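You operate a simulated robot arm through the tools that you are given. There is no shell and no other tool. Be economical: measure what you need, move in short steps, check, and stop when the job is done.

You run a simulated robot arm. Do the job below in one go: nothing can be reset, and whatever is moved stays where it is left.

Task
Stop the drip bar and scrub the drip tray clean with the blue hand pad.
Fine: shutter and bar tap shut before the tray comes out; tray in and pad back after. Where these are worked on the way, their far stop is far enough and under half their travel is too little: drip tray. What is to be rubbed or washed off counts as gone when no trace of it is left.

It is judged by the outcome, as a careful person would: the job done as asked, and still so three seconds after it is handed in. It fails if anything else is knocked over, pushed out of place, dropped, spilled or broken.

Robot
A 7-joint arm with a two-finger gripper, hanging from a carriage that runs on a rail from [-19, -1922] to [9, 958] (x, y) and turns from -269 to 418 degrees about z. Base frame: it is fixed where the carriage stands at the start and does not move with it; the origin is on the floor, on the carriage's upright axis, x ahead of it, y to its left, z up. Units: mm, degrees, N and s.
With the tool pointing down near the work surface it reaches from about 100 to 520 mm from the robot's upright axis, wherever it stands. Its first joint turns from -166.0 to 166.0 degrees. Places, roughly: bar tap knob [0, 200, 800]; blue hand pad (8x6x5 cm) [400, 200, 900]; cream sheet (36x24x2 cm) [0, 500, 900]; drip tray [200, 300, 800]; heat knob [500, 200, 800]; red bar lever [200, 700, 1000]; shutter slide [200, 200, 900]; wiper flap [400, 400, 1000]; yellow cradle [200, 500, 1000]; yellow hand pad (8x6x5 cm) [500, 200, 900]. Payload 1.37 kg.
The tool frame sits at the grasp point between the pads (the TCP): z along the fingers, y along the line on which they close. The tips reach 16 mm beyond it. Largest opening 92 mm; the body of the gripper starts 74 mm behind the TCP.
Orientation is told as [roll, pitch, yaw] about the base's x, y, z axes, in that order, counted from this pose: with the fingers straight down and closing along the base's y, the tool's x points along the base's -x, its y along +y and its z along -z.

Tools
- The arm moves only by the tool arm_command. Its argument "commands" is a list of rows, each a list of 7 numbers: the shift along the tool's x, y, z in mm, then the turn, a rotation vector about the tool's x, y, z in degrees, then the finger opening in mm, from 0 to 92. In form: [[x, y, z, ax, ay, az, claw], ...]. A call has 1 to 10 rows; each row is the pose to reach, as a shift and turn from the pose commanded when the call began, along the tool's axes at that moment. A row lasts 0.2 s, in which the tool goes at most 50 mm and 8.6 degrees; a call with a longer step from one row to the next is refused whole, and so is a gripper value outside its range. A pose out of reach is approached as far as the arm can. The call stops where the force on the tool passes 40 N (or 10 N more than at its start, if that is more) or the arm is blocked; 0.2 s more then pass. The fingers move at their own pace and stop on an object; they squeeze with about 22 N. The grip force told is the motor's: it shows also when the fingers shut on nothing. Time passes only in rows, and 0.2 s behind the last, so rows that repeat a pose let the fingers close. It gives the time, the measured TCP pose, the force on the tool (base axes), the opening and the grip force at its end, in the units of the frame above (readings bear some noise), with the torque about the TCP (base axes, N m) and any sound that the robot's microphone picked up.
- Cameras (640 x 400 px; columns grow to the right, rows downward): "scene" is now at [202.3, 54.9, 1676]; the picture's right is [1.00, -0.10, 0.00], its down [-0.09, -0.93, -0.36] and it looks along [0.03, 0.36, -0.93] (base axes); focal length 261 px, centre (320, 200). "wrist" rides on the gripper at [71, 19, -111] in the tool frame; the picture's right is [-0.26, 0.97, 0.00], its down [-0.78, -0.21, -0.59] and it looks along [-0.57, -0.15, 0.81] (tool axes); focal length 280 px, centre (320, 200). There is no depth. A picture from a camera that has moved, and an enlarged one, comes with that camera's place and axes in the base frame and with its lens.
- snapshot(camera): a new picture of that camera. It takes no simulated time.
- move_column(by): slides the trunk up (or, below 0, down) by that many mm; the arm and the scene camera ride with it, the base frame stays. It gives what a move gives, with no picture.
- base_move(legs): drives the robot by 1 to 6 legs, each [ahead, left, turn to the left] in mm, mm and degrees, along the robot's own axes; the way and the turn of a leg run together, so that a leg with both is an arc; at most 1500 mm and 180 degrees a leg. The arm and the cameras ride along, it lands a little off, and it stops where it bumps. It keeps to its track: a leg is cut to what the track allows. It gives what a move gives.
- aim_head(pan, tilt): turns the head with the scene camera to pan (to the left, within 155 degrees either way) and tilt (down, from -29 to 69), counted from straight ahead of the robot. It gives what a move gives.
- enlarge(camera, box): a new picture of the part [left, top, right, bottom] of that camera's present view, enlarged. It takes no simulated time.
- hand_in(): hands the job in; it is judged then, once.

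Go step by step. Nothing tells you exact positions but the pictures and the camera data: compare them with the known pose of the tool, close in by small moves and look again before you grip or let go. The budget is 120 turns and 82 pictures, counting those below and the enlarged ones. Unless the task says otherwise, let go and move clear before handing in.

The tools are called after "Request:" as a command line: name --pt "numbers of a row" for each row, then --argument value for the rest, lists and objects as JSON in quotes. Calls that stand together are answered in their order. arm_command: Moves the arm, as the interface text tells. Its arguments: {"type":"object","properties":{"commands":{"type":"array"}},"required":["commands"]} The other tools are called the same way: move_column (by) slides the trunk up or down; base_move (legs) drives the base; aim_head (pan, tilt) turns the head that bears the scene camera; snapshot (camera) takes a picture; enlarge (camera, box) takes an enlarged picture of a part of a camera's view; hand_in () hands the job in.

At the start:

```text
time: 0.0
ee_pos: [340.4, 226.9, 1148.6]
orientation: [0.0, 0.0, 0.1]
contact_force: [-0.5, -0.4, -0.2]
wrist_torque: [-0.03, 0.05, 0.0]
finger_gap: 91.8
grip_force: 0.0
trunk travel left (down, up): [-500.0, 160.0]
robot x, y, heading: [-2.2, -1.2, -0.1]
head pan, tilt: [84.5, 68.8]
```

scene: 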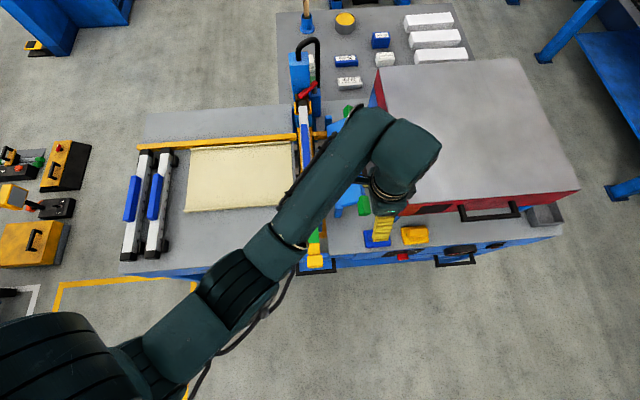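
wrist: 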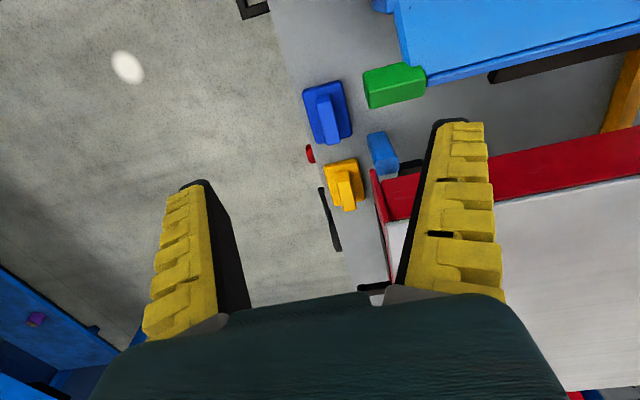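

I see a bench with a cream sheet at left, a machine with an oven at right and two hand pads near its front edge; the arm hides part of the machine. I'll enlarge the middle for detail.

Request:
enlarge --camera "scene" --box '[270, 80, 430, 280]'

Request:
enlarge --camera "wrist" --box '[220, 0, 540, 200]'

```text
2.00 times, centred on (350, 180) of scene
camera zoom: at [202.3, 54.9, 1676.0], right [1.0, -0.1, 0.0], down [-0.09, -0.93, -0.36], along [0.03, 0.36, -0.93], focal length 521 px, centre (260, 240)
```

zoom: 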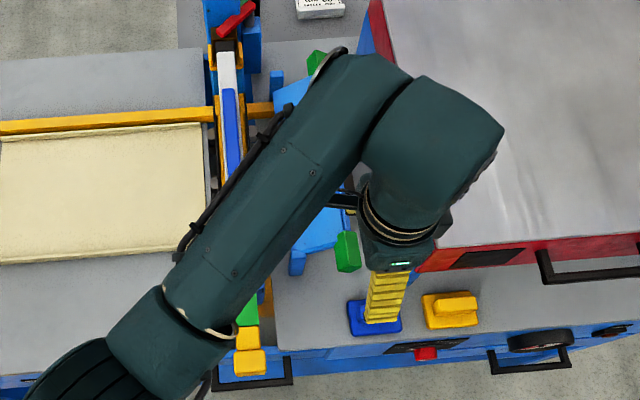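

```text
2.00 times, centred on (380, 100) of wrist
camera zoom: at [268.7, 246.8, 1260.0], right [0.26, 0.97, 0.0], down [0.78, -0.21, 0.59], along [0.57, -0.15, -0.81], focal length 561 px, centre (200, 400)
```

zoom: 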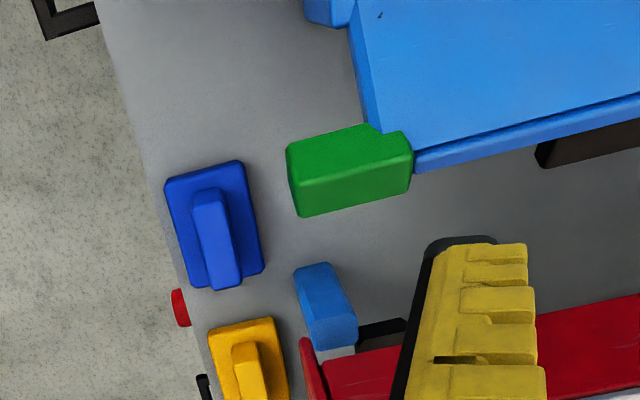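

The arm hides the shutter and tray, so I'll swing it back toward -y and look again.

Request:
arm_command --pt "0 -50 0 0 0 0 92" --pt "0 -100 0 0 0 0 92" --pt "0 -150 0 0 0 0 92" --pt "0 -200 0 0 0 0 92" --pt "0 -250 0 0 0 0 92" --pt "0 -300 0 0 0 0 92" --pt "0 -350 0 0 0 0 92" --pt "0 -400 0 0 0 0 92"

Request:
snapshot --camera "scene"

Request:
enlarge --camera "scene" --box '[270, 80, 430, 180]'

Request:
enlarge --camera "scene" --box '[270, 180, 430, 280]'

```text
time: 1.8
ee_pos: [339.9, -173.6, 1147.6]
orientation: [0.0, 0.0, 0.0]
contact_force: [0.1, 0.1, -1.1]
wrist_torque: [-0.02, -0.01, 0.01]
finger_gap: 91.8
grip_force: 0.0
trunk travel left (down, up): [-500.0, 160.0]
robot x, y, heading: [-0.2, 1.6, -0.1]
head pan, tilt: [84.5, 68.8]
```

```text
77 pictures are left
camera scene: at [202.2, 54.9, 1676.1], right [1.0, -0.1, 0.0], down [-0.09, -0.93, -0.36], along [0.03, 0.36, -0.93], focal length 261 px, centre (320, 200)
```

scene: 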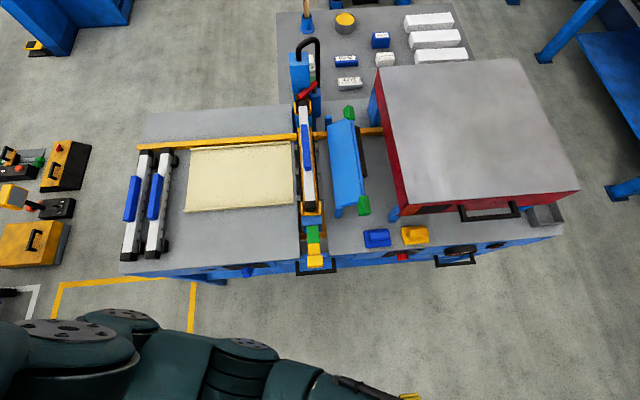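

```text
4.00 times, centred on (350, 130) of scene
camera zoom: at [202.2, 54.9, 1676.1], right [1.0, -0.1, 0.0], down [-0.09, -0.93, -0.36], along [0.03, 0.36, -0.93], focal length 1042 px, centre (200, 480)
```

zoom: 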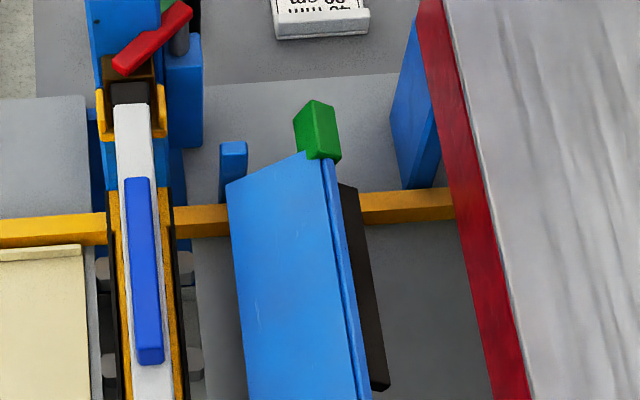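

```text
4.00 times, centred on (350, 230) of scene
camera zoom: at [202.2, 54.9, 1676.1], right [1.0, -0.1, 0.0], down [-0.09, -0.93, -0.36], along [0.03, 0.36, -0.93], focal length 1042 px, centre (200, 80)
```

zoom: 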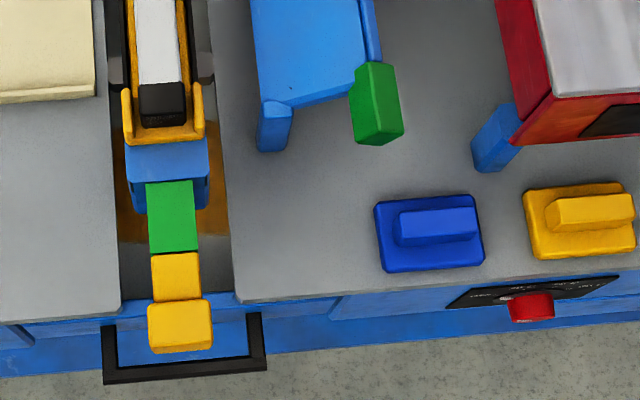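

The drip bar sits in the cradle over a slot, with a yellow/green slide at its front end and a black tray handle below. I'll back the robot off along the rail to see the front panel.

Request:
base_move --legs '[[0, -600, 0]]'

Request:
aim_head --pan 90 --tilt 45

Request:
snapshot --camera "scene"

```text
time: 5.2
ee_pos: [334.5, -768.8, 1148.7]
orientation: [-0.1, 0.0, 0.1]
contact_force: [0.9, -0.6, -0.9]
wrist_torque: [0.01, -0.05, -0.02]
finger_gap: 91.9
grip_force: 0.0
trunk travel left (down, up): [-500.0, 160.0]
robot x, y, heading: [-6.9, -599.0, -0.1]
head pan, tilt: [84.5, 68.8]
```

```text
time: 6.1
ee_pos: [333.1, -769.1, 1148.6]
orientation: [0.0, 0.0, 0.0]
contact_force: [0.6, 1.0, 0.0]
wrist_torque: [0.0, -0.02, -0.01]
finger_gap: 91.8
grip_force: 0.1
trunk travel left (down, up): [-500.0, 160.0]
robot x, y, heading: [-7.1, -596.2, 0.1]
head pan, tilt: [90.0, 45.0]
```

```text
74 pictures are left
camera scene: at [191.0, -516.2, 1704.8], right [1.0, 0.0, 0.0], down [0.0, -0.71, -0.71], along [0.0, 0.71, -0.71], focal length 261 px, centre (320, 200)
```

scene: 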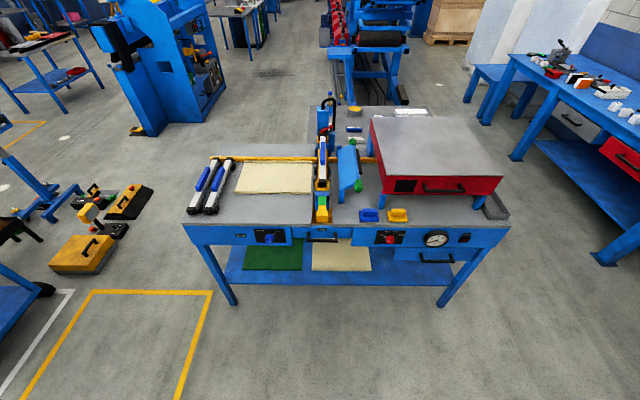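

Request:
enlarge --camera "scene" --box '[240, 215, 340, 265]'

Request:
enlarge --camera "scene" --box '[270, 90, 430, 250]'

```text
6.40 times, centred on (290, 240) of scene
camera zoom: at [191.0, -516.2, 1704.8], right [1.0, 0.0, 0.0], down [0.0, -0.71, -0.71], along [0.0, 0.71, -0.71], focal length 1668 px, centre (512, -56)
```

zoom: 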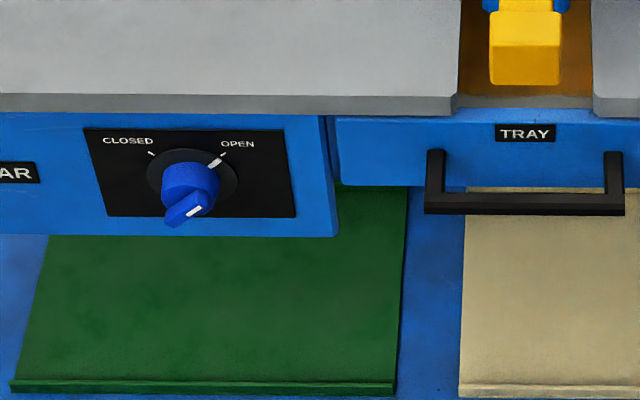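

```text
2.50 times, centred on (350, 170) of scene
camera zoom: at [191.0, -516.2, 1704.8], right [1.0, 0.0, 0.0], down [0.0, -0.71, -0.71], along [0.0, 0.71, -0.71], focal length 652 px, centre (245, 275)
```

zoom: 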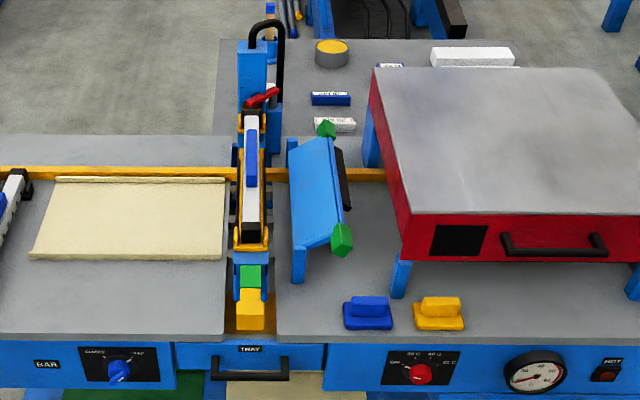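

The BAR knob is at OPEN (pointer up-right; CLOSED is up-left), with the TRAY handle right of it at the front. I'll turn the tool to point at +y to work the front panel.

Request:
arm_command --pt "25 40 0 -8.5 0 0 92" --pt "50 80 0 -17 0 0 92" --pt "75 120 0 -25.5 0 0 92" --pt "100 160 0 -34 0 0 92" --pt "125 200 0 -42.5 0 0 92" --pt "150 240 0 -51 0 0 92" --pt "175 280 0 -59.5 0 0 92" --pt "200 320 0 -68 0 0 92" --pt "225 360 0 -76.5 0 0 92" --pt "250 400 0 -85 0 0 92"

Request:
snapshot --camera "wrist"

```text
time: 8.3
ee_pos: [84.8, -368.7, 1146.5]
orientation: [85.1, -0.1, 0.1]
contact_force: [0.5, 0.0, -0.4]
wrist_torque: [0.03, 0.02, 0.03]
finger_gap: 91.7
grip_force: 0.0
out of reach, approached as far as the arm can: row 1, 2, 3, 4, 5, 6, 7
trunk travel left (down, up): [-500.0, 160.0]
robot x, y, heading: [-8.8, -597.8, 0.1]
head pan, tilt: [90.0, 45.0]
```

```text
71 pictures are left
camera wrist: at [13.3, -476.9, 1176.4], right [0.26, 0.08, 0.96], down [0.78, -0.6, -0.16], along [0.57, 0.79, -0.22], focal length 280 px, centre (320, 200)
```

wrist: 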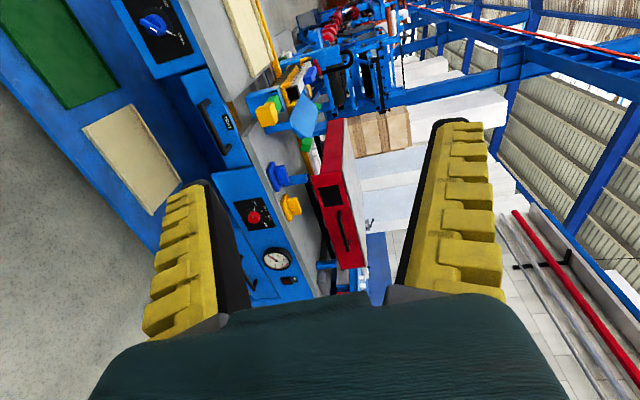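

The horizontal pose works. I'll lower the trunk 300 and zoom on the knob and slide.

Request:
move_column --by -300

Request:
arm_command --pt "30 0 0 0 0 8.5 92" --pt "60 0 0 0 0 17 92" --pt "90 0 0 0 0 25.5 92" --pt "110 0 0 -2 0 34 92" --pt "110 0 0 -5 0 42.5 92" --pt "110 0 0 -5 0 45 92"

Request:
snapshot --camera "wrist"

Request:
snapshot --camera "scene"

```text
time: 11.3
ee_pos: [83.8, -368.8, 847.9]
orientation: [85.0, -0.1, 0.2]
contact_force: [0.6, 0.1, -0.7]
wrist_torque: [0.01, -0.03, 0.01]
finger_gap: 91.9
grip_force: 0.1
trunk travel left (down, up): [-200.0, 460.0]
robot x, y, heading: [-2.9, -596.6, 0.0]
head pan, tilt: [90.0, 45.0]
```

```text
refused: row 4 steps farther than a row can; nothing moved
```

```text
70 pictures are left
camera wrist: at [13.4, -477.2, 876.1], right [0.26, 0.08, 0.96], down [0.78, -0.6, -0.16], along [0.57, 0.79, -0.22], focal length 280 px, centre (320, 200)
```

wrist: 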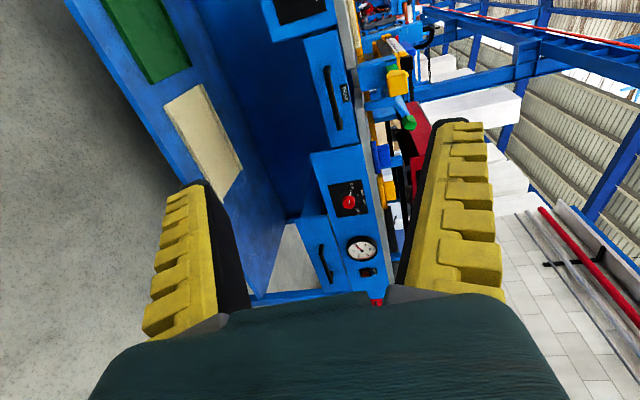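

```text
69 pictures are left
camera scene: at [191.0, -516.2, 1404.9], right [1.0, 0.0, 0.0], down [0.0, -0.71, -0.71], along [0.0, 0.71, -0.71], focal length 261 px, centre (320, 200)
```

scene: 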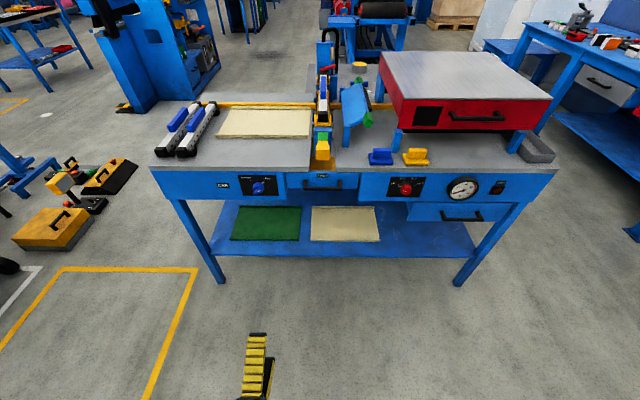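

The camera is lower now and sees the front better; I'll enlarge the knob, and the tray and slide area.

Request:
enlarge --camera "scene" --box '[210, 165, 370, 215]'

Request:
enlarge --camera "scene" --box '[290, 85, 370, 175]'

```text
4.00 times, centred on (290, 190) of scene
camera zoom: at [191.0, -516.2, 1404.9], right [1.0, 0.0, 0.0], down [0.0, -0.71, -0.71], along [0.0, 0.71, -0.71], focal length 1042 px, centre (440, 240)
```

zoom: 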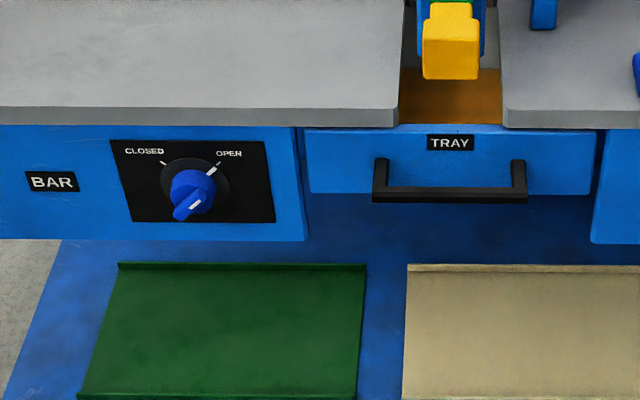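

```text
4.44 times, centred on (330, 130) of scene
camera zoom: at [191.0, -516.2, 1404.9], right [1.0, 0.0, 0.0], down [0.0, -0.71, -0.71], along [0.0, 0.71, -0.71], focal length 1158 px, centre (276, 511)
```

zoom: 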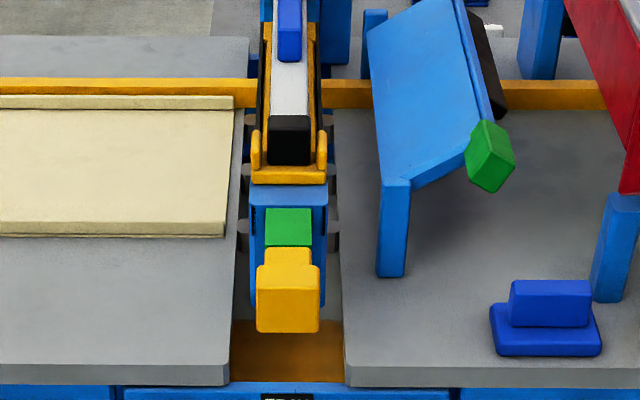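

The panel face is near y=194 and the knob axis near x=-35, z=766. I'll turn the fingers to match the 45° grip bar, line up on that axis, and drive closer.

Request:
arm_command --pt "20 -14 1 -0.8 -0.3 -7.5 92" --pt "40 -28 2 -1.6 -0.6 -15 92" --pt "60 -42 3 -2.4 -1 -22.5 92" --pt "80 -55 4 -3.2 -1.3 -30 92" --pt "100 -68 6 -4 -1.6 -37.5 92" --pt "119 -82 7 -4.74 -1.96 -45 60" --pt "119 -82 7 -4.74 -1.96 -45 60"

Request:
base_move --legs '[[0, 330, 0]]'

Request:
snapshot --camera "wrist"

```text
time: 12.9
ee_pos: [-33.7, -368.3, 764.1]
orientation: [90.0, -44.9, 0.2]
contact_force: [0.2, -0.1, 0.0]
wrist_torque: [-0.04, 0.03, 0.0]
finger_gap: 62.4
grip_force: 1.2
trunk travel left (down, up): [-200.0, 460.0]
robot x, y, heading: [-6.9, -595.3, 0.1]
head pan, tilt: [90.0, 45.0]
```

```text
time: 15.0
ee_pos: [-31.5, -42.8, 763.0]
orientation: [90.1, -45.1, 0.1]
contact_force: [-0.6, 1.1, 1.3]
wrist_torque: [-0.02, 0.0, -0.01]
finger_gap: 62.5
grip_force: 2.2
trunk travel left (down, up): [-200.0, 460.0]
robot x, y, heading: [0.5, -273.6, 0.1]
head pan, tilt: [90.0, 45.0]
```

```text
66 pictures are left
camera wrist: at [-94.7, -153.1, 727.8], right [-0.5, 0.0, 0.87], down [0.7, -0.59, 0.4], along [0.51, 0.81, 0.29], focal length 280 px, centre (320, 200)
```

wrist: 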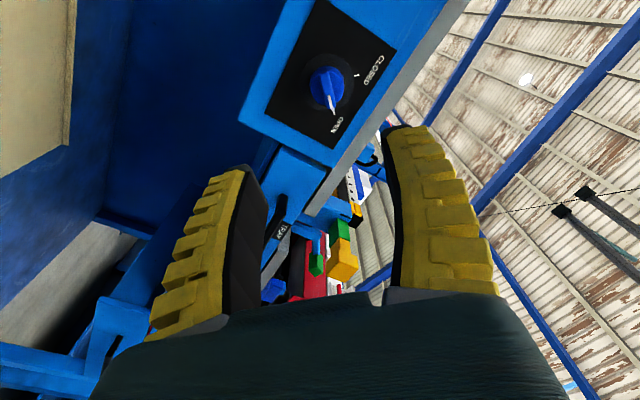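

Request:
enlarge --camera "wrist" --box '[260, 40, 400, 140]'

```text
4.00 times, centred on (330, 90) of wrist
camera zoom: at [-94.7, -153.1, 727.8], right [-0.5, 0.0, 0.87], down [0.7, -0.59, 0.4], along [0.51, 0.81, 0.29], focal length 1122 px, centre (280, 640)
```

zoom: 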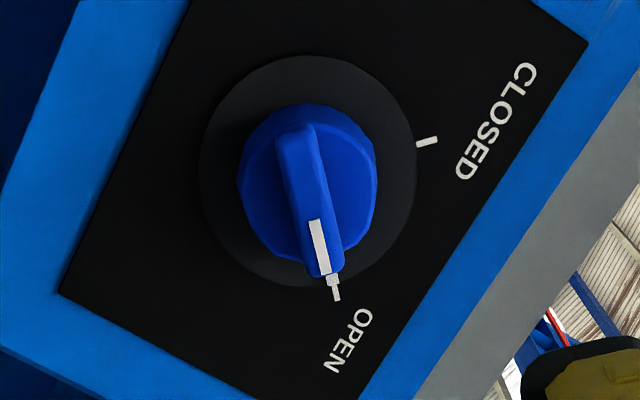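

The grip bar is aligned between the finger planes. I'll move ahead 100 mm with the fingers half-closed and recheck the alignment.

Request:
arm_command --pt "0 0 35 0 0 0 50" --pt "0 0 70 0 0 0 50" --pt "0 0 100 0 0 0 50" --pt "0 0 100 0 0 0 50"

Request:
enlarge --camera "wrist" --box '[160, 0, 480, 200]'

Request:
snapshot --camera "scene"

```text
time: 16.0
ee_pos: [-31.4, 56.7, 765.4]
orientation: [89.9, -45.1, 0.3]
contact_force: [-0.2, 0.6, -0.3]
wrist_torque: [0.03, 0.02, -0.02]
finger_gap: 53.1
grip_force: 2.0
trunk travel left (down, up): [-200.0, 460.0]
robot x, y, heading: [-1.3, -270.9, 0.2]
head pan, tilt: [90.0, 45.0]
```

```text
2.00 times, centred on (320, 100) of wrist
camera zoom: at [-94.6, -53.5, 728.0], right [-0.5, 0.0, 0.87], down [0.7, -0.59, 0.4], along [0.51, 0.81, 0.29], focal length 561 px, centre (320, 400)
```

zoom: 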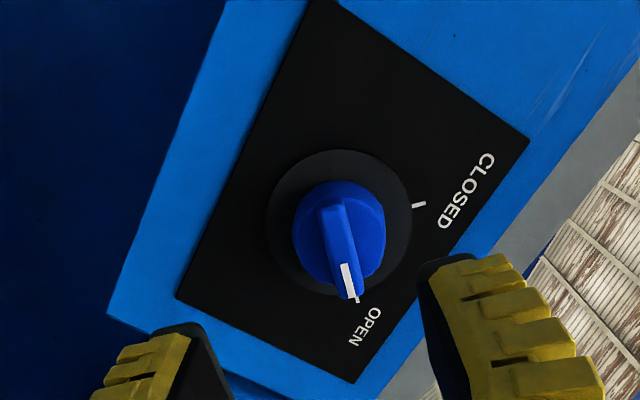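

```text
63 pictures are left
camera scene: at [194.2, -190.3, 1404.9], right [1.0, 0.0, 0.0], down [0.0, -0.71, -0.71], along [0.0, 0.71, -0.71], focal length 261 px, centre (320, 200)
```

scene: 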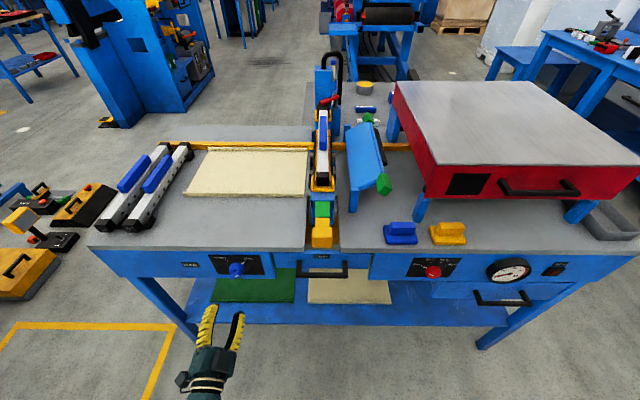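

The wrist view puts the knob axis about 7 mm off along both tool axes; I'll correct that, move ahead 50 mm and look again.

Request:
arm_command --pt "-7.5 6.8 0 0 0 0 50" --pt "-7.5 6.8 30 0 0 0 50" --pt "-7.5 6.8 50 0 0 0 40" --pt "-7.5 6.8 50 0 0 0 40"

Request:
enlarge --camera "wrist" --box '[160, 50, 480, 250]'

```text
time: 17.0
ee_pos: [-31.7, 107.4, 772.0]
orientation: [89.9, -45.0, 0.3]
contact_force: [0.3, 0.2, 0.5]
wrist_torque: [-0.04, -0.01, 0.05]
finger_gap: 43.1
grip_force: 2.2
trunk travel left (down, up): [-200.0, 460.0]
robot x, y, heading: [-3.6, -269.8, 0.2]
head pan, tilt: [90.0, 45.0]
```

```text
2.00 times, centred on (320, 150) of wrist
camera zoom: at [-94.7, -3.5, 736.6], right [-0.5, 0.0, 0.87], down [0.7, -0.59, 0.4], along [0.51, 0.81, 0.29], focal length 561 px, centre (320, 300)
```

zoom: 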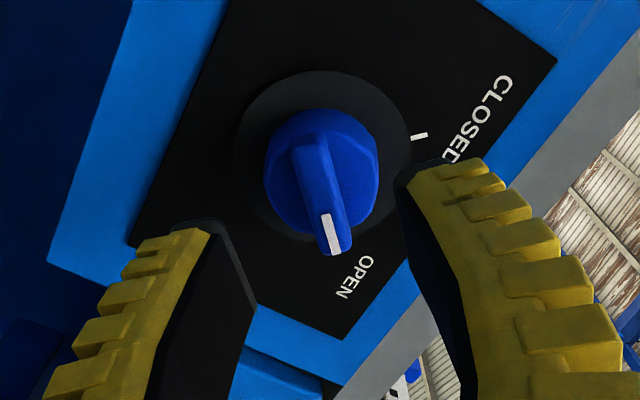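

Well aligned: the grip bar spans y≈150–167. I'll advance 38 mm and close.

Request:
arm_command --pt "0 0 20 0 0 0 40" --pt "0 0 38 0 0 0 40" --pt "0 0 38 0 0 0 20" --pt "0 0 38 0 0 0 0" --pt "0 0 38 0 0 0 0" --pt "0 0 38 0 0 0 0"

Request:
snapshot --camera "wrist"

```text
time: 18.4
ee_pos: [-30.9, 142.5, 772.9]
orientation: [89.8, -45.0, 0.2]
contact_force: [1.3, -7.8, 1.5]
wrist_torque: [0.0, 0.0, 0.0]
finger_gap: 6.0
grip_force: 28.0
trunk travel left (down, up): [-200.0, 460.0]
robot x, y, heading: [-3.7, -269.5, 0.0]
head pan, tilt: [90.0, 45.0]
```

```text
61 pictures are left
camera wrist: at [-94.4, 32.0, 736.9], right [-0.5, 0.0, 0.87], down [0.7, -0.59, 0.4], along [0.51, 0.81, 0.29], focal length 280 px, centre (320, 200)
```

wrist: 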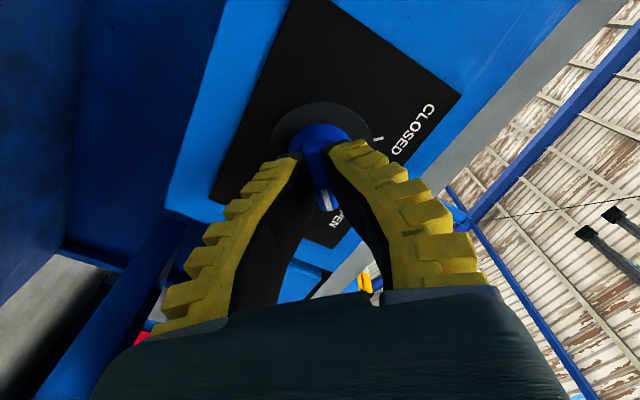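

The bar is gripped (6 mm gap). I'll turn it counter-clockwise toward CLOSED.

Request:
arm_command --pt "0 0 -2 0 0 -8 0" --pt "0 0 -2 0 0 -16 0" --pt "0 0 -2 0 0 -24 0" --pt "0 0 -2 0 0 -32 0" --pt "0 0 -2 0 0 -40 0" --pt "0 0 -2 0 0 -48 0"

Request:
arm_command --pt "0 0 0 0 0 -8 0" --pt "0 0 0 0 0 -16 0" --pt "0 0 0 0 0 -24 0" --pt "0 0 0 0 0 -32 0" --pt "0 0 0 0 0 -40 0" --pt "0 0 0 0 0 -43 0"

Request:
snapshot --camera "wrist"

```text
time: 19.8
ee_pos: [-28.3, 142.4, 772.1]
orientation: [-86.6, -86.9, 176.6]
contact_force: [10.0, -1.3, -11.2]
wrist_torque: [-0.12, 0.03, -0.1]
finger_gap: 6.1
grip_force: 28.5
trunk travel left (down, up): [-200.0, 460.0]
robot x, y, heading: [-2.3, -273.8, 0.0]
head pan, tilt: [90.0, 45.0]
```

```text
time: 21.2
ee_pos: [-30.7, 138.9, 772.1]
orientation: [-89.5, -43.9, -179.8]
contact_force: [5.4, -22.5, 9.2]
wrist_torque: [0.67, -0.01, -0.72]
finger_gap: 0.0
grip_force: 28.0
trunk travel left (down, up): [-200.0, 460.0]
robot x, y, heading: [-4.0, -267.3, -0.1]
head pan, tilt: [90.0, 45.0]
```

```text
60 pictures are left
camera wrist: at [7.6, 28.1, 710.0], right [-0.86, -0.01, -0.51], down [-0.41, -0.59, 0.7], along [-0.31, 0.81, 0.5], focal length 280 px, centre (320, 200)
```

wrist: 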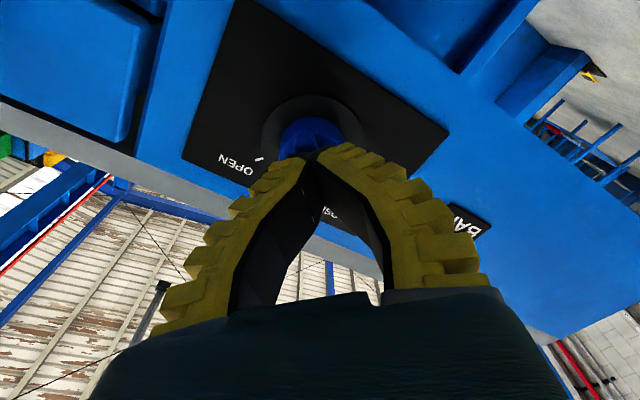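

The fingers slipped off the bar near the end (gap 0). I'll open, back off and look at the pointer.

Request:
arm_command --pt "0 0 -20 0 0 0 0" --pt "0 0 -40 0 0 0 40" --pt "0 0 -40 0 0 0 40"

Request:
enlarge --camera "wrist" --box '[160, 50, 480, 250]'

```text
time: 22.0
ee_pos: [-30.7, 103.8, 774.7]
orientation: [-90.0, -44.0, -179.9]
contact_force: [0.3, -0.2, -0.9]
wrist_torque: [0.0, -0.01, -0.01]
finger_gap: 43.4
grip_force: 2.6
trunk travel left (down, up): [-200.0, 460.0]
robot x, y, heading: [-4.8, -268.7, 0.2]
head pan, tilt: [90.0, 45.0]
```

```text
2.00 times, centred on (320, 150) of wrist
camera zoom: at [6.9, -6.8, 712.0], right [-0.86, 0.0, -0.51], down [-0.41, -0.59, 0.69], along [-0.3, 0.81, 0.51], focal length 561 px, centre (320, 300)
```

zoom: 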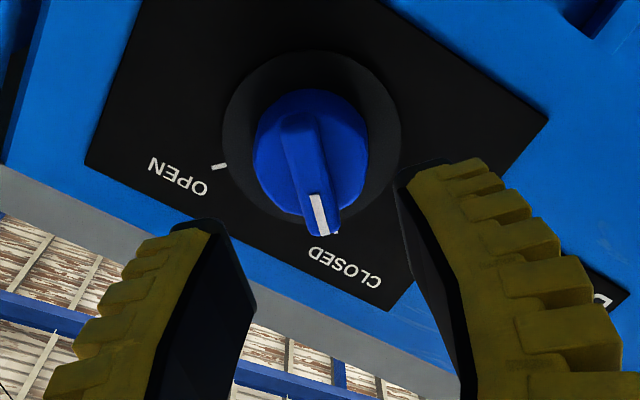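

Request:
enlarge --camera "wrist" --box '[270, 80, 370, 180]'

```text
4.00 times, centred on (320, 130) of wrist
camera zoom: at [6.9, -6.8, 712.0], right [-0.86, 0.0, -0.51], down [-0.41, -0.59, 0.69], along [-0.3, 0.81, 0.51], focal length 1122 px, centre (320, 480)
```

zoom: 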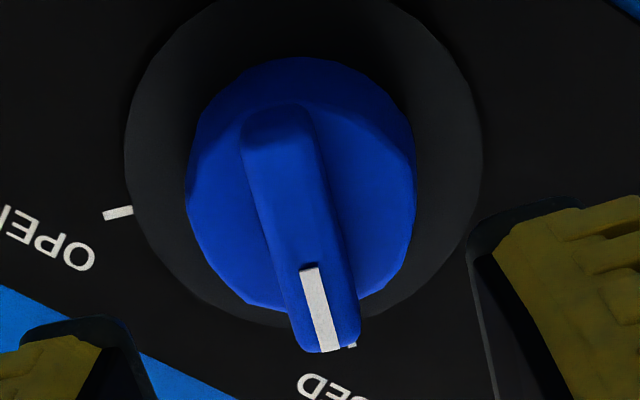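

The pointer is still ~5° short of the CLOSED tick. I'll re-centre slightly, regrip the bar and finish the turn to the stop.

Request:
arm_command --pt "3 -2 0 0 0 4 40" --pt "3 -2 25 0 0 4 40" --pt "3 -2 40 0 0 4 25" --pt "3 -2 40 0 0 4 0" --pt "3 -2 40 0 0 4 0" --pt "3 -2 40 0 0 4 0"

Request:
arm_command --pt "0 0 0 0 0 -3 0" --pt "0 0 0 0 0 -6 0" --pt "0 0 0 0 0 -9 0" --pt "0 0 0 0 0 -12 0" --pt "0 0 0 0 0 -12 0"

Request:
arm_command --pt "0 0 0 0 0 0 40" --pt "0 0 0 0 0 0 40" --pt "0 0 -30 0 0 0 40" --pt "0 0 -45 0 0 0 40"

Request:
enlarge --camera "wrist" --box '[260, 60, 380, 180]'

```text
time: 23.4
ee_pos: [-27.1, 142.6, 773.5]
orientation: [-90.0, -48.1, -179.8]
contact_force: [1.5, -8.6, 6.7]
wrist_torque: [0.05, -0.01, -0.06]
finger_gap: 6.0
grip_force: 28.1
trunk travel left (down, up): [-200.0, 460.0]
robot x, y, heading: [-3.0, -268.8, 0.2]
head pan, tilt: [90.0, 45.0]
```

```text
time: 24.6
ee_pos: [-25.7, 142.5, 772.6]
orientation: [-90.0, -35.9, -179.9]
contact_force: [4.7, -8.4, 8.6]
wrist_torque: [-0.04, 0.71, -0.17]
finger_gap: 6.2
grip_force: 28.5
trunk travel left (down, up): [-200.0, 460.0]
robot x, y, heading: [-2.0, -271.7, 0.2]
head pan, tilt: [90.0, 45.0]
```

```text
time: 25.6
ee_pos: [-27.8, 97.1, 772.4]
orientation: [-89.9, -35.9, -180.0]
contact_force: [-0.3, -0.3, 1.0]
wrist_torque: [-0.01, -0.02, 0.01]
finger_gap: 43.2
grip_force: 2.8
trunk travel left (down, up): [-200.0, 460.0]
robot x, y, heading: [-1.3, -273.8, 0.2]
head pan, tilt: [90.0, 45.0]
```

```text
3.33 times, centred on (320, 120) of wrist
camera zoom: at [18.8, -12.7, 716.1], right [-0.78, 0.0, -0.63], down [-0.5, -0.59, 0.63], along [-0.37, 0.81, 0.46], focal length 935 px, centre (320, 467)
```

zoom: 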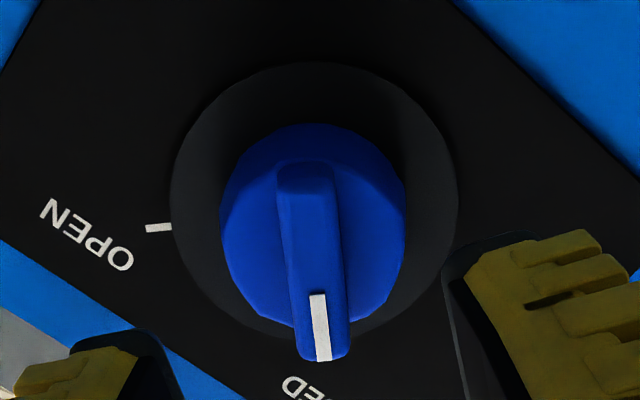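

The tap reached its CLOSED stop. Next, the shutter: I'll back off and take a close look at the slide.

Request:
arm_command --pt "0 0 -40 0 0 0 60" --pt "0 0 -80 0 0 0 60" --pt "0 0 -120 0 0 0 60" --pt "0 0 -120 0 0 8.5 60" --pt "0 0 -120 0 0 17 60" --pt "0 0 -120 0 0 25.5 60" --pt "0 0 -120 0 0 34 60" --pt "0 0 -120 0 0 42.5 60" --pt "0 0 -120 0 0 51 60" --pt "0 0 -120 0 0 54 60"

Request:
enlarge --camera "scene" --box '[280, 170, 380, 290]'

Request:
enlarge --camera "scene" --box '[280, 50, 400, 170]'

```text
time: 27.8
ee_pos: [-27.8, -22.2, 773.0]
orientation: [73.9, -89.9, 16.2]
contact_force: [0.0, 0.4, -0.1]
wrist_torque: [0.01, -0.01, 0.01]
finger_gap: 62.4
grip_force: 1.7
trunk travel left (down, up): [-200.0, 460.0]
robot x, y, heading: [-2.8, -270.1, 0.0]
head pan, tilt: [90.0, 45.0]
```

```text
3.33 times, centred on (330, 230) of scene
camera zoom: at [194.1, -190.1, 1404.9], right [1.0, 0.0, 0.0], down [0.0, -0.71, -0.71], along [0.0, 0.71, -0.71], focal length 869 px, centre (287, 100)
```

zoom: 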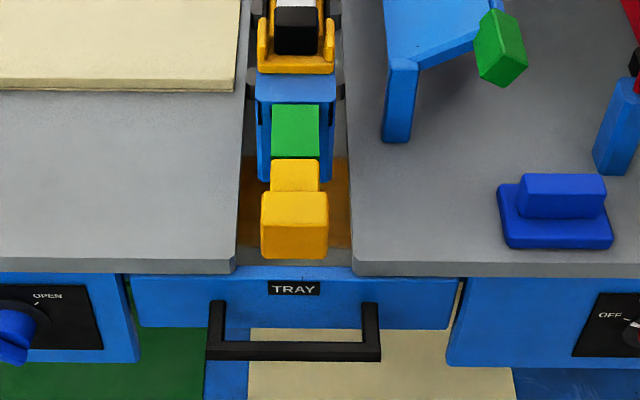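

```text
3.33 times, centred on (340, 110) of scene
camera zoom: at [194.1, -190.1, 1404.9], right [1.0, 0.0, 0.0], down [0.0, -0.71, -0.71], along [0.0, 0.71, -0.71], focal length 869 px, centre (253, 500)
```

zoom: 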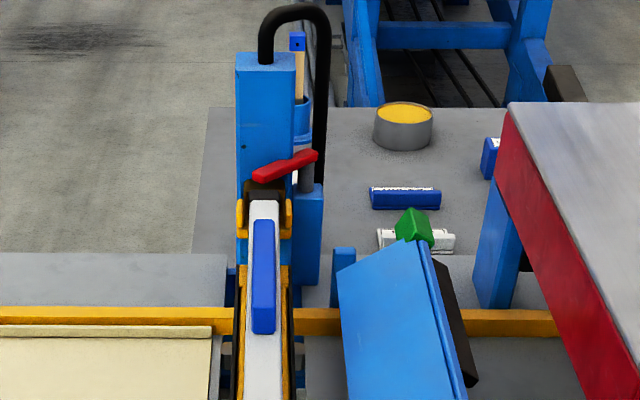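

I'll move the tool in front of the slide (x≈200, z≈940), turning it so the wrist camera rides above, to see which way the slide shuts.

Request:
arm_command --pt "0 -23 0 0 0 8.5 60" --pt "0 -46 0 0 0 17 60" --pt "0 -69 0 0 0 25.5 60" --pt "0 -92 0 0 0 34 60" --pt "0 -115 0 0 0 42.5 60" --pt "0 -138 0 0 0 51 60" --pt "0 -161 0 0 0 59.5 60" --pt "0 -184 0 0 0 68 60" --pt "0 -207 0 0 0 76.5 60" --pt "0 -228 0 0 0 85 60"

Request:
arm_command --pt "0 0 0 0 0 8.5 60" --pt "0 0 0 0 0 17 60" --pt "0 0 0 0 0 25.5 60" --pt "0 0 0 0 0 34 60" --pt "0 0 0 0 0 42.5 60" --pt "0 0 0 0 0 51 60"

Request:
move_column --by 170

Request:
snapshot --camera "wrist"

```text
time: 30.0
ee_pos: [200.7, -20.1, 773.3]
orientation: [89.9, -4.8, 0.1]
contact_force: [-0.4, -0.1, -0.9]
wrist_torque: [0.0, 0.03, 0.02]
finger_gap: 62.5
grip_force: 2.3
out of reach, approached as far as the arm can: row 4, 5, 6, 7
trunk travel left (down, up): [-200.0, 460.0]
robot x, y, heading: [-0.0, -273.6, 0.0]
head pan, tilt: [90.0, 45.0]
```

```text
time: 31.4
ee_pos: [175.9, -18.1, 762.6]
orientation: [90.3, 45.7, 0.0]
contact_force: [-0.6, 0.1, 0.5]
wrist_torque: [-0.01, 0.0, -0.07]
finger_gap: 62.9
grip_force: 2.0
out of reach, approached as far as the arm can: row 6
trunk travel left (down, up): [-200.0, 460.0]
robot x, y, heading: [-2.1, -270.6, 0.2]
head pan, tilt: [90.0, 45.0]
```

```text
time: 33.3
ee_pos: [180.4, -16.7, 931.7]
orientation: [90.3, 45.4, -0.1]
contact_force: [0.2, -0.2, 0.3]
wrist_torque: [0.02, 0.04, -0.03]
finger_gap: 62.5
grip_force: 2.3
trunk travel left (down, up): [-370.0, 290.0]
robot x, y, heading: [-3.9, -270.2, 0.0]
head pan, tilt: [90.0, 45.0]
```

```text
54 pictures are left
camera wrist: at [142.5, -127.7, 995.6], right [0.87, -0.01, 0.49], down [0.39, -0.59, -0.71], along [0.29, 0.81, -0.51], focal length 280 px, centre (320, 200)
```

wrist: 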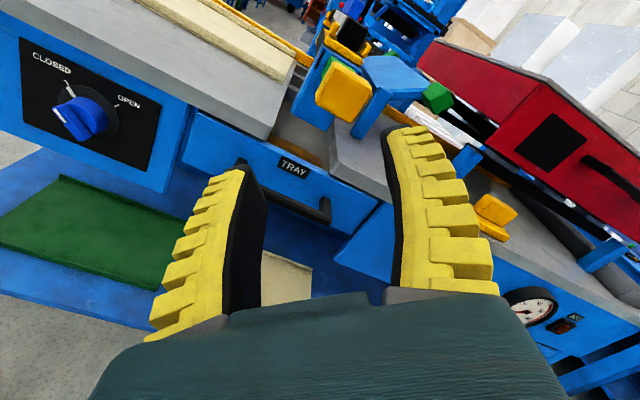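

Request:
enlarge --camera "wrist" --box '[290, 0, 450, 140]'

```text
2.86 times, centred on (370, 70) of wrist
camera zoom: at [142.5, -127.7, 995.6], right [0.87, -0.01, 0.49], down [0.39, -0.59, -0.71], along [0.29, 0.81, -0.51], focal length 801 px, centre (177, 571)
```

zoom: 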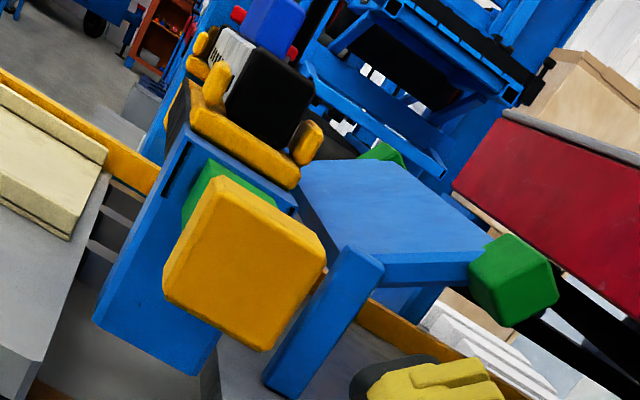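

Request:
enlarge --camera "scene" --box '[290, 190, 350, 250]'

```text
6.67 times, centred on (320, 220) of scene
camera zoom: at [194.1, -190.1, 1574.9], right [1.0, 0.0, 0.0], down [0.0, -0.71, -0.71], along [0.0, 0.71, -0.71], focal length 1737 px, centre (320, 67)
```

zoom: 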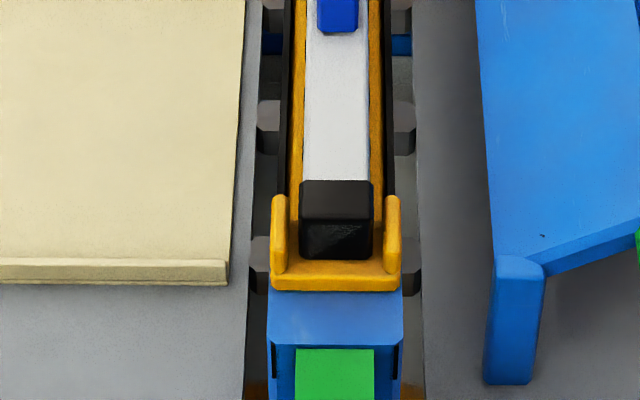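

I can't tell yet which way the slide shuts. I'll bring the tool back to pointing down, left of the slide, and view it from the side with the wrist camera.

Request:
move_column --by 120

Request:
arm_command --pt "0 0 -10 0 0 -7.6 60" --pt "0 0 -20 0 0 -15.2 60" --pt "0 0 -30 0 0 -22.8 60" --pt "0 0 -30 0 0 -30.4 60" --pt "0 0 -30 0 0 -38 60" --pt "0 0 -30 0 0 -45.4 60"

Request:
arm_command --pt "7 0 22 8.6 0 0 60" --pt "14 0 44 17.2 0 0 60" --pt "21 0 66 25.8 0 0 60" --pt "28 0 88 34.4 0 0 60" --pt "35 0 110 43 0 0 60" --pt "42 0 132 51.6 0 0 60" --pt "49 0 154 60.2 0 0 60" --pt "56 0 176 68.8 0 0 60" --pt "63 0 198 77.4 0 0 60" --pt "70 0 220 86 0 0 60"

Request:
snapshot --camera "wrist"

```text
time: 34.8
ee_pos: [178.7, -17.8, 1051.7]
orientation: [90.4, 45.4, -0.1]
contact_force: [-0.2, 0.0, -0.2]
wrist_torque: [0.0, -0.01, 0.0]
finger_gap: 62.4
grip_force: 1.3
trunk travel left (down, up): [-490.0, 170.0]
robot x, y, heading: [0.2, -269.5, 0.1]
head pan, tilt: [90.0, 45.0]
```

```text
time: 36.2
ee_pos: [179.3, -47.4, 1051.8]
orientation: [90.1, -0.1, -0.3]
contact_force: [0.0, -0.3, 0.5]
wrist_torque: [0.02, 0.03, 0.02]
finger_gap: 62.4
grip_force: 2.0
trunk travel left (down, up): [-490.0, 170.0]
robot x, y, heading: [-3.7, -271.3, -0.0]
head pan, tilt: [90.0, 45.0]
```

```text
time: 38.4
ee_pos: [212.8, -157.5, 896.0]
orientation: [14.0, -0.4, 0.0]
contact_force: [-0.2, -0.7, 0.9]
wrist_torque: [0.01, 0.01, -0.02]
finger_gap: 62.5
grip_force: 2.4
out of reach, approached as far as the arm can: row 4, 5, 6, 7, 8, 9, 10
trunk travel left (down, up): [-490.0, 170.0]
robot x, y, heading: [0.2, -271.0, 0.1]
head pan, tilt: [90.0, 45.0]
```

```text
51 pictures are left
camera wrist: at [141.0, -166.3, 1007.1], right [0.26, 0.94, 0.24], down [0.78, -0.35, 0.53], along [0.58, 0.05, -0.82], focal length 280 px, centre (320, 200)
```

wrist: 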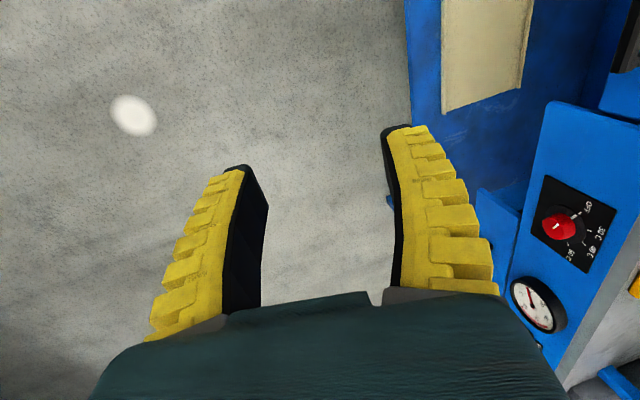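

The arm couldn't follow that path. I'll check with a null move what pose it holds as commanded.

Request:
arm_command --pt "0 0 0 0 0 0 60" --pt "0 0 0 0 0 0 60"

```text
time: 39.0
ee_pos: [213.6, -158.2, 894.7]
orientation: [14.1, -0.6, 0.0]
contact_force: [0.1, -0.4, 0.2]
wrist_torque: [-0.02, 0.05, -0.01]
finger_gap: 62.5
grip_force: 1.4
trunk travel left (down, up): [-490.0, 170.0]
robot x, y, heading: [-2.7, -274.9, 0.2]
head pan, tilt: [90.0, 45.0]
```

Request:
arm_command --pt "0 0 -30 3 0 0 60" --pt "0 0 -60 6 0 0 60" --pt "0 0 -90 9 0 0 60" --pt "0 0 -120 12 0 0 60" --pt "0 0 -150 14 0 0 60" --pt "0 0 -180 14 0 0 60"

```text
time: 40.4
ee_pos: [268.3, -191.4, 1065.2]
orientation: [15.8, -2.5, -0.1]
contact_force: [0.1, -0.2, 0.1]
wrist_torque: [-0.02, -0.04, -0.03]
finger_gap: 62.7
grip_force: 1.4
out of reach, approached as far as the arm can: row 1, 2, 3, 4, 5, 6
trunk travel left (down, up): [-490.0, 170.0]
robot x, y, heading: [-4.6, -269.1, 0.1]
head pan, tilt: [90.0, 45.0]
```

Request:
arm_command --pt "-9 30 1 0 0 0 60" --pt "-18 60 1.5 0 0 0 60" --pt "-27 90 2 2 0 0 60" --pt "-36 120 3 4 0 0 60" --pt "-45 150 4 7 0 0 60" --pt "-54 180 4 10 0 0 60" --pt "-63 210 5 13 0 0 60" --pt "-70 237 6 15.8 0 0 60" --pt "-70 237 6 15.8 0 0 60"

```text
time: 42.4
ee_pos: [354.8, -176.0, 1055.3]
orientation: [15.7, -4.2, 3.6]
contact_force: [0.8, 0.8, -0.4]
wrist_torque: [0.0, 0.02, -0.03]
finger_gap: 62.8
grip_force: 1.7
out of reach, approached as far as the arm can: row 1, 2, 3, 4, 5, 6, 7, 8, 9
trunk travel left (down, up): [-490.0, 170.0]
robot x, y, heading: [-3.5, -273.0, 0.1]
head pan, tilt: [90.0, 45.0]
```

A joint seems to be at its limit. I'll test turning the tool about its own axis to free it.

Request:
arm_command --pt "0 0 0 0 0 8 60" --pt "0 0 0 0 0 16 60" --pt "0 0 0 0 0 24 60" --pt "0 0 0 0 0 32 60" --pt "0 0 0 0 0 40 60"

```text
time: 43.6
ee_pos: [267.1, -341.9, 974.1]
orientation: [16.8, 6.0, -33.8]
contact_force: [-0.4, -1.0, 1.2]
wrist_torque: [0.01, -0.06, -0.02]
finger_gap: 62.5
grip_force: 1.6
out of reach, approached as far as the arm can: row 1, 2, 3, 4, 5
trunk travel left (down, up): [-490.0, 170.0]
robot x, y, heading: [-1.9, -270.0, 0.4]
head pan, tilt: [90.0, 45.0]
```

Positive turn is at the limit; I'll turn the other way.

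Request:
arm_command --pt "0 0 -8 0 0 -8 60" --pt "0 0 -16 0 0 -16 60" --pt "0 0 -24 0 0 -24 60" --pt "0 0 -32 0 0 -32 60" --pt "0 0 -40 0 0 -40 60" --pt "0 0 -48 0 0 -48 60" --pt "0 0 -56 0 0 -56 60" --pt "0 0 -64 0 0 -64 60" --pt "0 0 -72 0 0 -72 60"

```text
time: 45.6
ee_pos: [269.7, -352.3, 1044.4]
orientation: [11.8, -13.7, 34.7]
contact_force: [-0.1, 0.2, 0.5]
wrist_torque: [0.0, -0.01, -0.01]
finger_gap: 62.6
grip_force: 1.9
out of reach, approached as far as the arm can: row 1, 2, 3, 4, 5, 6, 7, 8, 9
trunk travel left (down, up): [-490.0, 170.0]
robot x, y, heading: [-3.6, -270.4, 0.1]
head pan, tilt: [90.0, 45.0]
```

Request:
aim_head --pan 0 --tilt 60

Request:
snapshot --camera "scene"

```text
time: 47.3
ee_pos: [269.5, -352.6, 1044.7]
orientation: [11.8, -13.6, 34.4]
contact_force: [-0.9, 0.3, -0.3]
wrist_torque: [-0.01, -0.01, 0.04]
finger_gap: 62.6
grip_force: 1.7
trunk travel left (down, up): [-490.0, 170.0]
robot x, y, heading: [-4.0, -270.1, 0.1]
head pan, tilt: [0.0, 60.0]
```

```text
50 pictures are left
camera scene: at [260.9, -271.2, 1675.4], right [0.0, -1.0, 0.0], down [-0.87, 0.0, -0.5], along [0.5, 0.0, -0.87], focal length 261 px, centre (320, 200)
```

scene: 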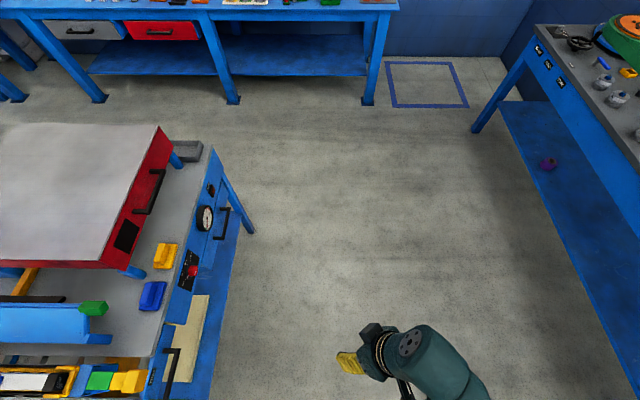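

The arm's elbow has swung out to the side. I'll turn the carriage 90° left so the arm faces the bench straight on, with the head ahead.

Request:
base_move --legs '[[0, 0, 90]]'

Request:
arm_command --pt "0 0 -10 0 0 8 60" --pt "0 0 -20 0 0 16 60" --pt "0 0 -30 0 0 24 60" --pt "0 0 -40 0 0 32 60"

Request:
snapshot --camera "scene"

```text
time: 51.5
ee_pos: [75.4, 2.1, 1045.3]
orientation: [11.8, -13.5, 125.0]
contact_force: [0.5, 0.4, 0.1]
wrist_torque: [0.02, 0.03, -0.02]
finger_gap: 62.6
grip_force: 1.7
trunk travel left (down, up): [-490.0, 170.0]
robot x, y, heading: [-4.2, -270.8, 90.8]
head pan, tilt: [0.0, 60.0]
```

```text
time: 52.5
ee_pos: [87.7, -2.1, 1082.4]
orientation: [17.1, -5.4, 93.4]
contact_force: [-0.4, 1.2, -0.5]
wrist_torque: [-0.01, 0.0, 0.02]
finger_gap: 62.5
grip_force: 2.0
trunk travel left (down, up): [-490.0, 170.0]
robot x, y, heading: [-2.2, -269.8, 90.5]
head pan, tilt: [0.0, 60.0]
```

```text
49 pictures are left
camera scene: at [-8.8, -5.3, 1675.4], right [1.0, 0.01, 0.0], down [0.01, -0.87, -0.5], along [-0.01, 0.5, -0.87], focal length 261 px, centre (320, 200)
```

scene: 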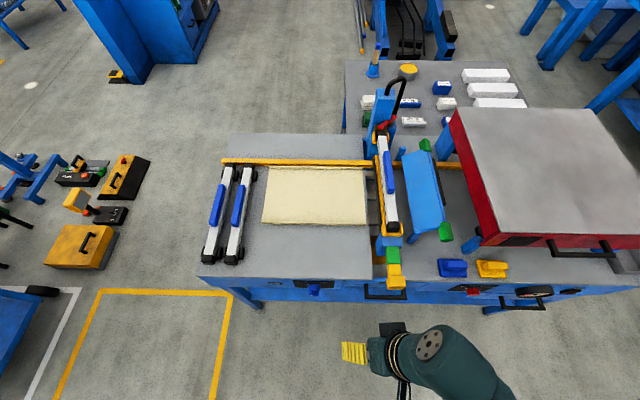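

The tool now points nearly down facing the bench. I'll level it.

Request:
arm_command --pt "0 0 0 5 1 1 60" --pt "0 0 0 10 2 2 60" --pt "0 0 0 14 3 3 60" --pt "0 0 0 17.4 4.2 3.5 60" --pt "0 0 0 17.4 4.2 3.5 60"

Request:
aim_head --pan 0 --tilt 50

```text
time: 53.7
ee_pos: [82.8, 7.0, 1099.3]
orientation: [13.7, -8.0, 91.1]
contact_force: [0.3, 0.5, -0.5]
wrist_torque: [0.01, 0.0, 0.01]
finger_gap: 62.6
grip_force: 1.8
out of reach, approached as far as the arm can: row 1, 2, 3, 4, 5
trunk travel left (down, up): [-490.0, 170.0]
robot x, y, heading: [-4.2, -268.8, 90.6]
head pan, tilt: [0.0, 60.0]
```

```text
time: 54.5
ee_pos: [80.9, 5.8, 1100.2]
orientation: [13.7, -8.0, 91.1]
contact_force: [0.0, -0.4, -0.5]
wrist_torque: [0.0, -0.02, 0.01]
finger_gap: 62.4
grip_force: 1.7
trunk travel left (down, up): [-490.0, 170.0]
robot x, y, heading: [-3.2, -274.0, 90.8]
head pan, tilt: [0.0, 50.0]
```

Still limited. I'll extend the arm straight ahead above the left table to pull the elbow in, then level.

Request:
arm_command --pt "-24 14 0 0 0 0 60" --pt "-48 28 0 0 0 0 60" --pt "-72 42 0 0 0 0 60" --pt "-96 56 0 3 2 0 60" --pt "-120 70 0 6 4 0 60" --pt "-145 85 0 9 6 0 60" --pt "-145 85 0 13 8 0 60" --pt "-145 85 0 13.7 8 1 60"

Request:
snapshot --camera "scene"

```text
time: 56.2
ee_pos: [-4.9, 145.4, 1138.5]
orientation: [14.0, -4.0, 90.6]
contact_force: [0.0, -0.3, -0.4]
wrist_torque: [0.03, -0.01, 0.0]
finger_gap: 62.6
grip_force: 1.7
out of reach, approached as far as the arm can: row 4, 5, 6, 7, 8
trunk travel left (down, up): [-490.0, 170.0]
robot x, y, heading: [-4.4, -271.8, 90.5]
head pan, tilt: [0.0, 50.0]
```

```text
48 pictures are left
camera scene: at [-8.9, 5.1, 1688.0], right [1.0, 0.01, 0.0], down [0.01, -0.77, -0.64], along [-0.01, 0.64, -0.77], focal length 261 px, centre (320, 200)
```

scene: 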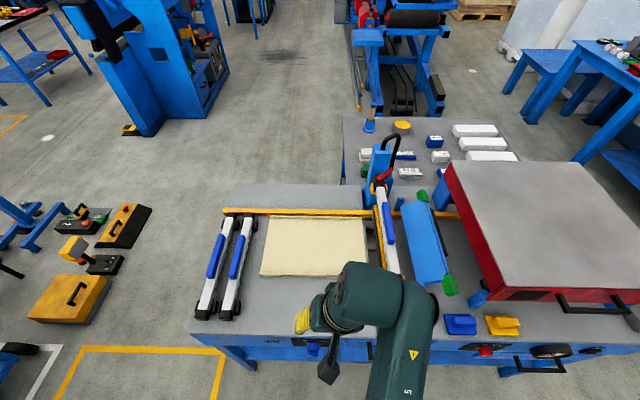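

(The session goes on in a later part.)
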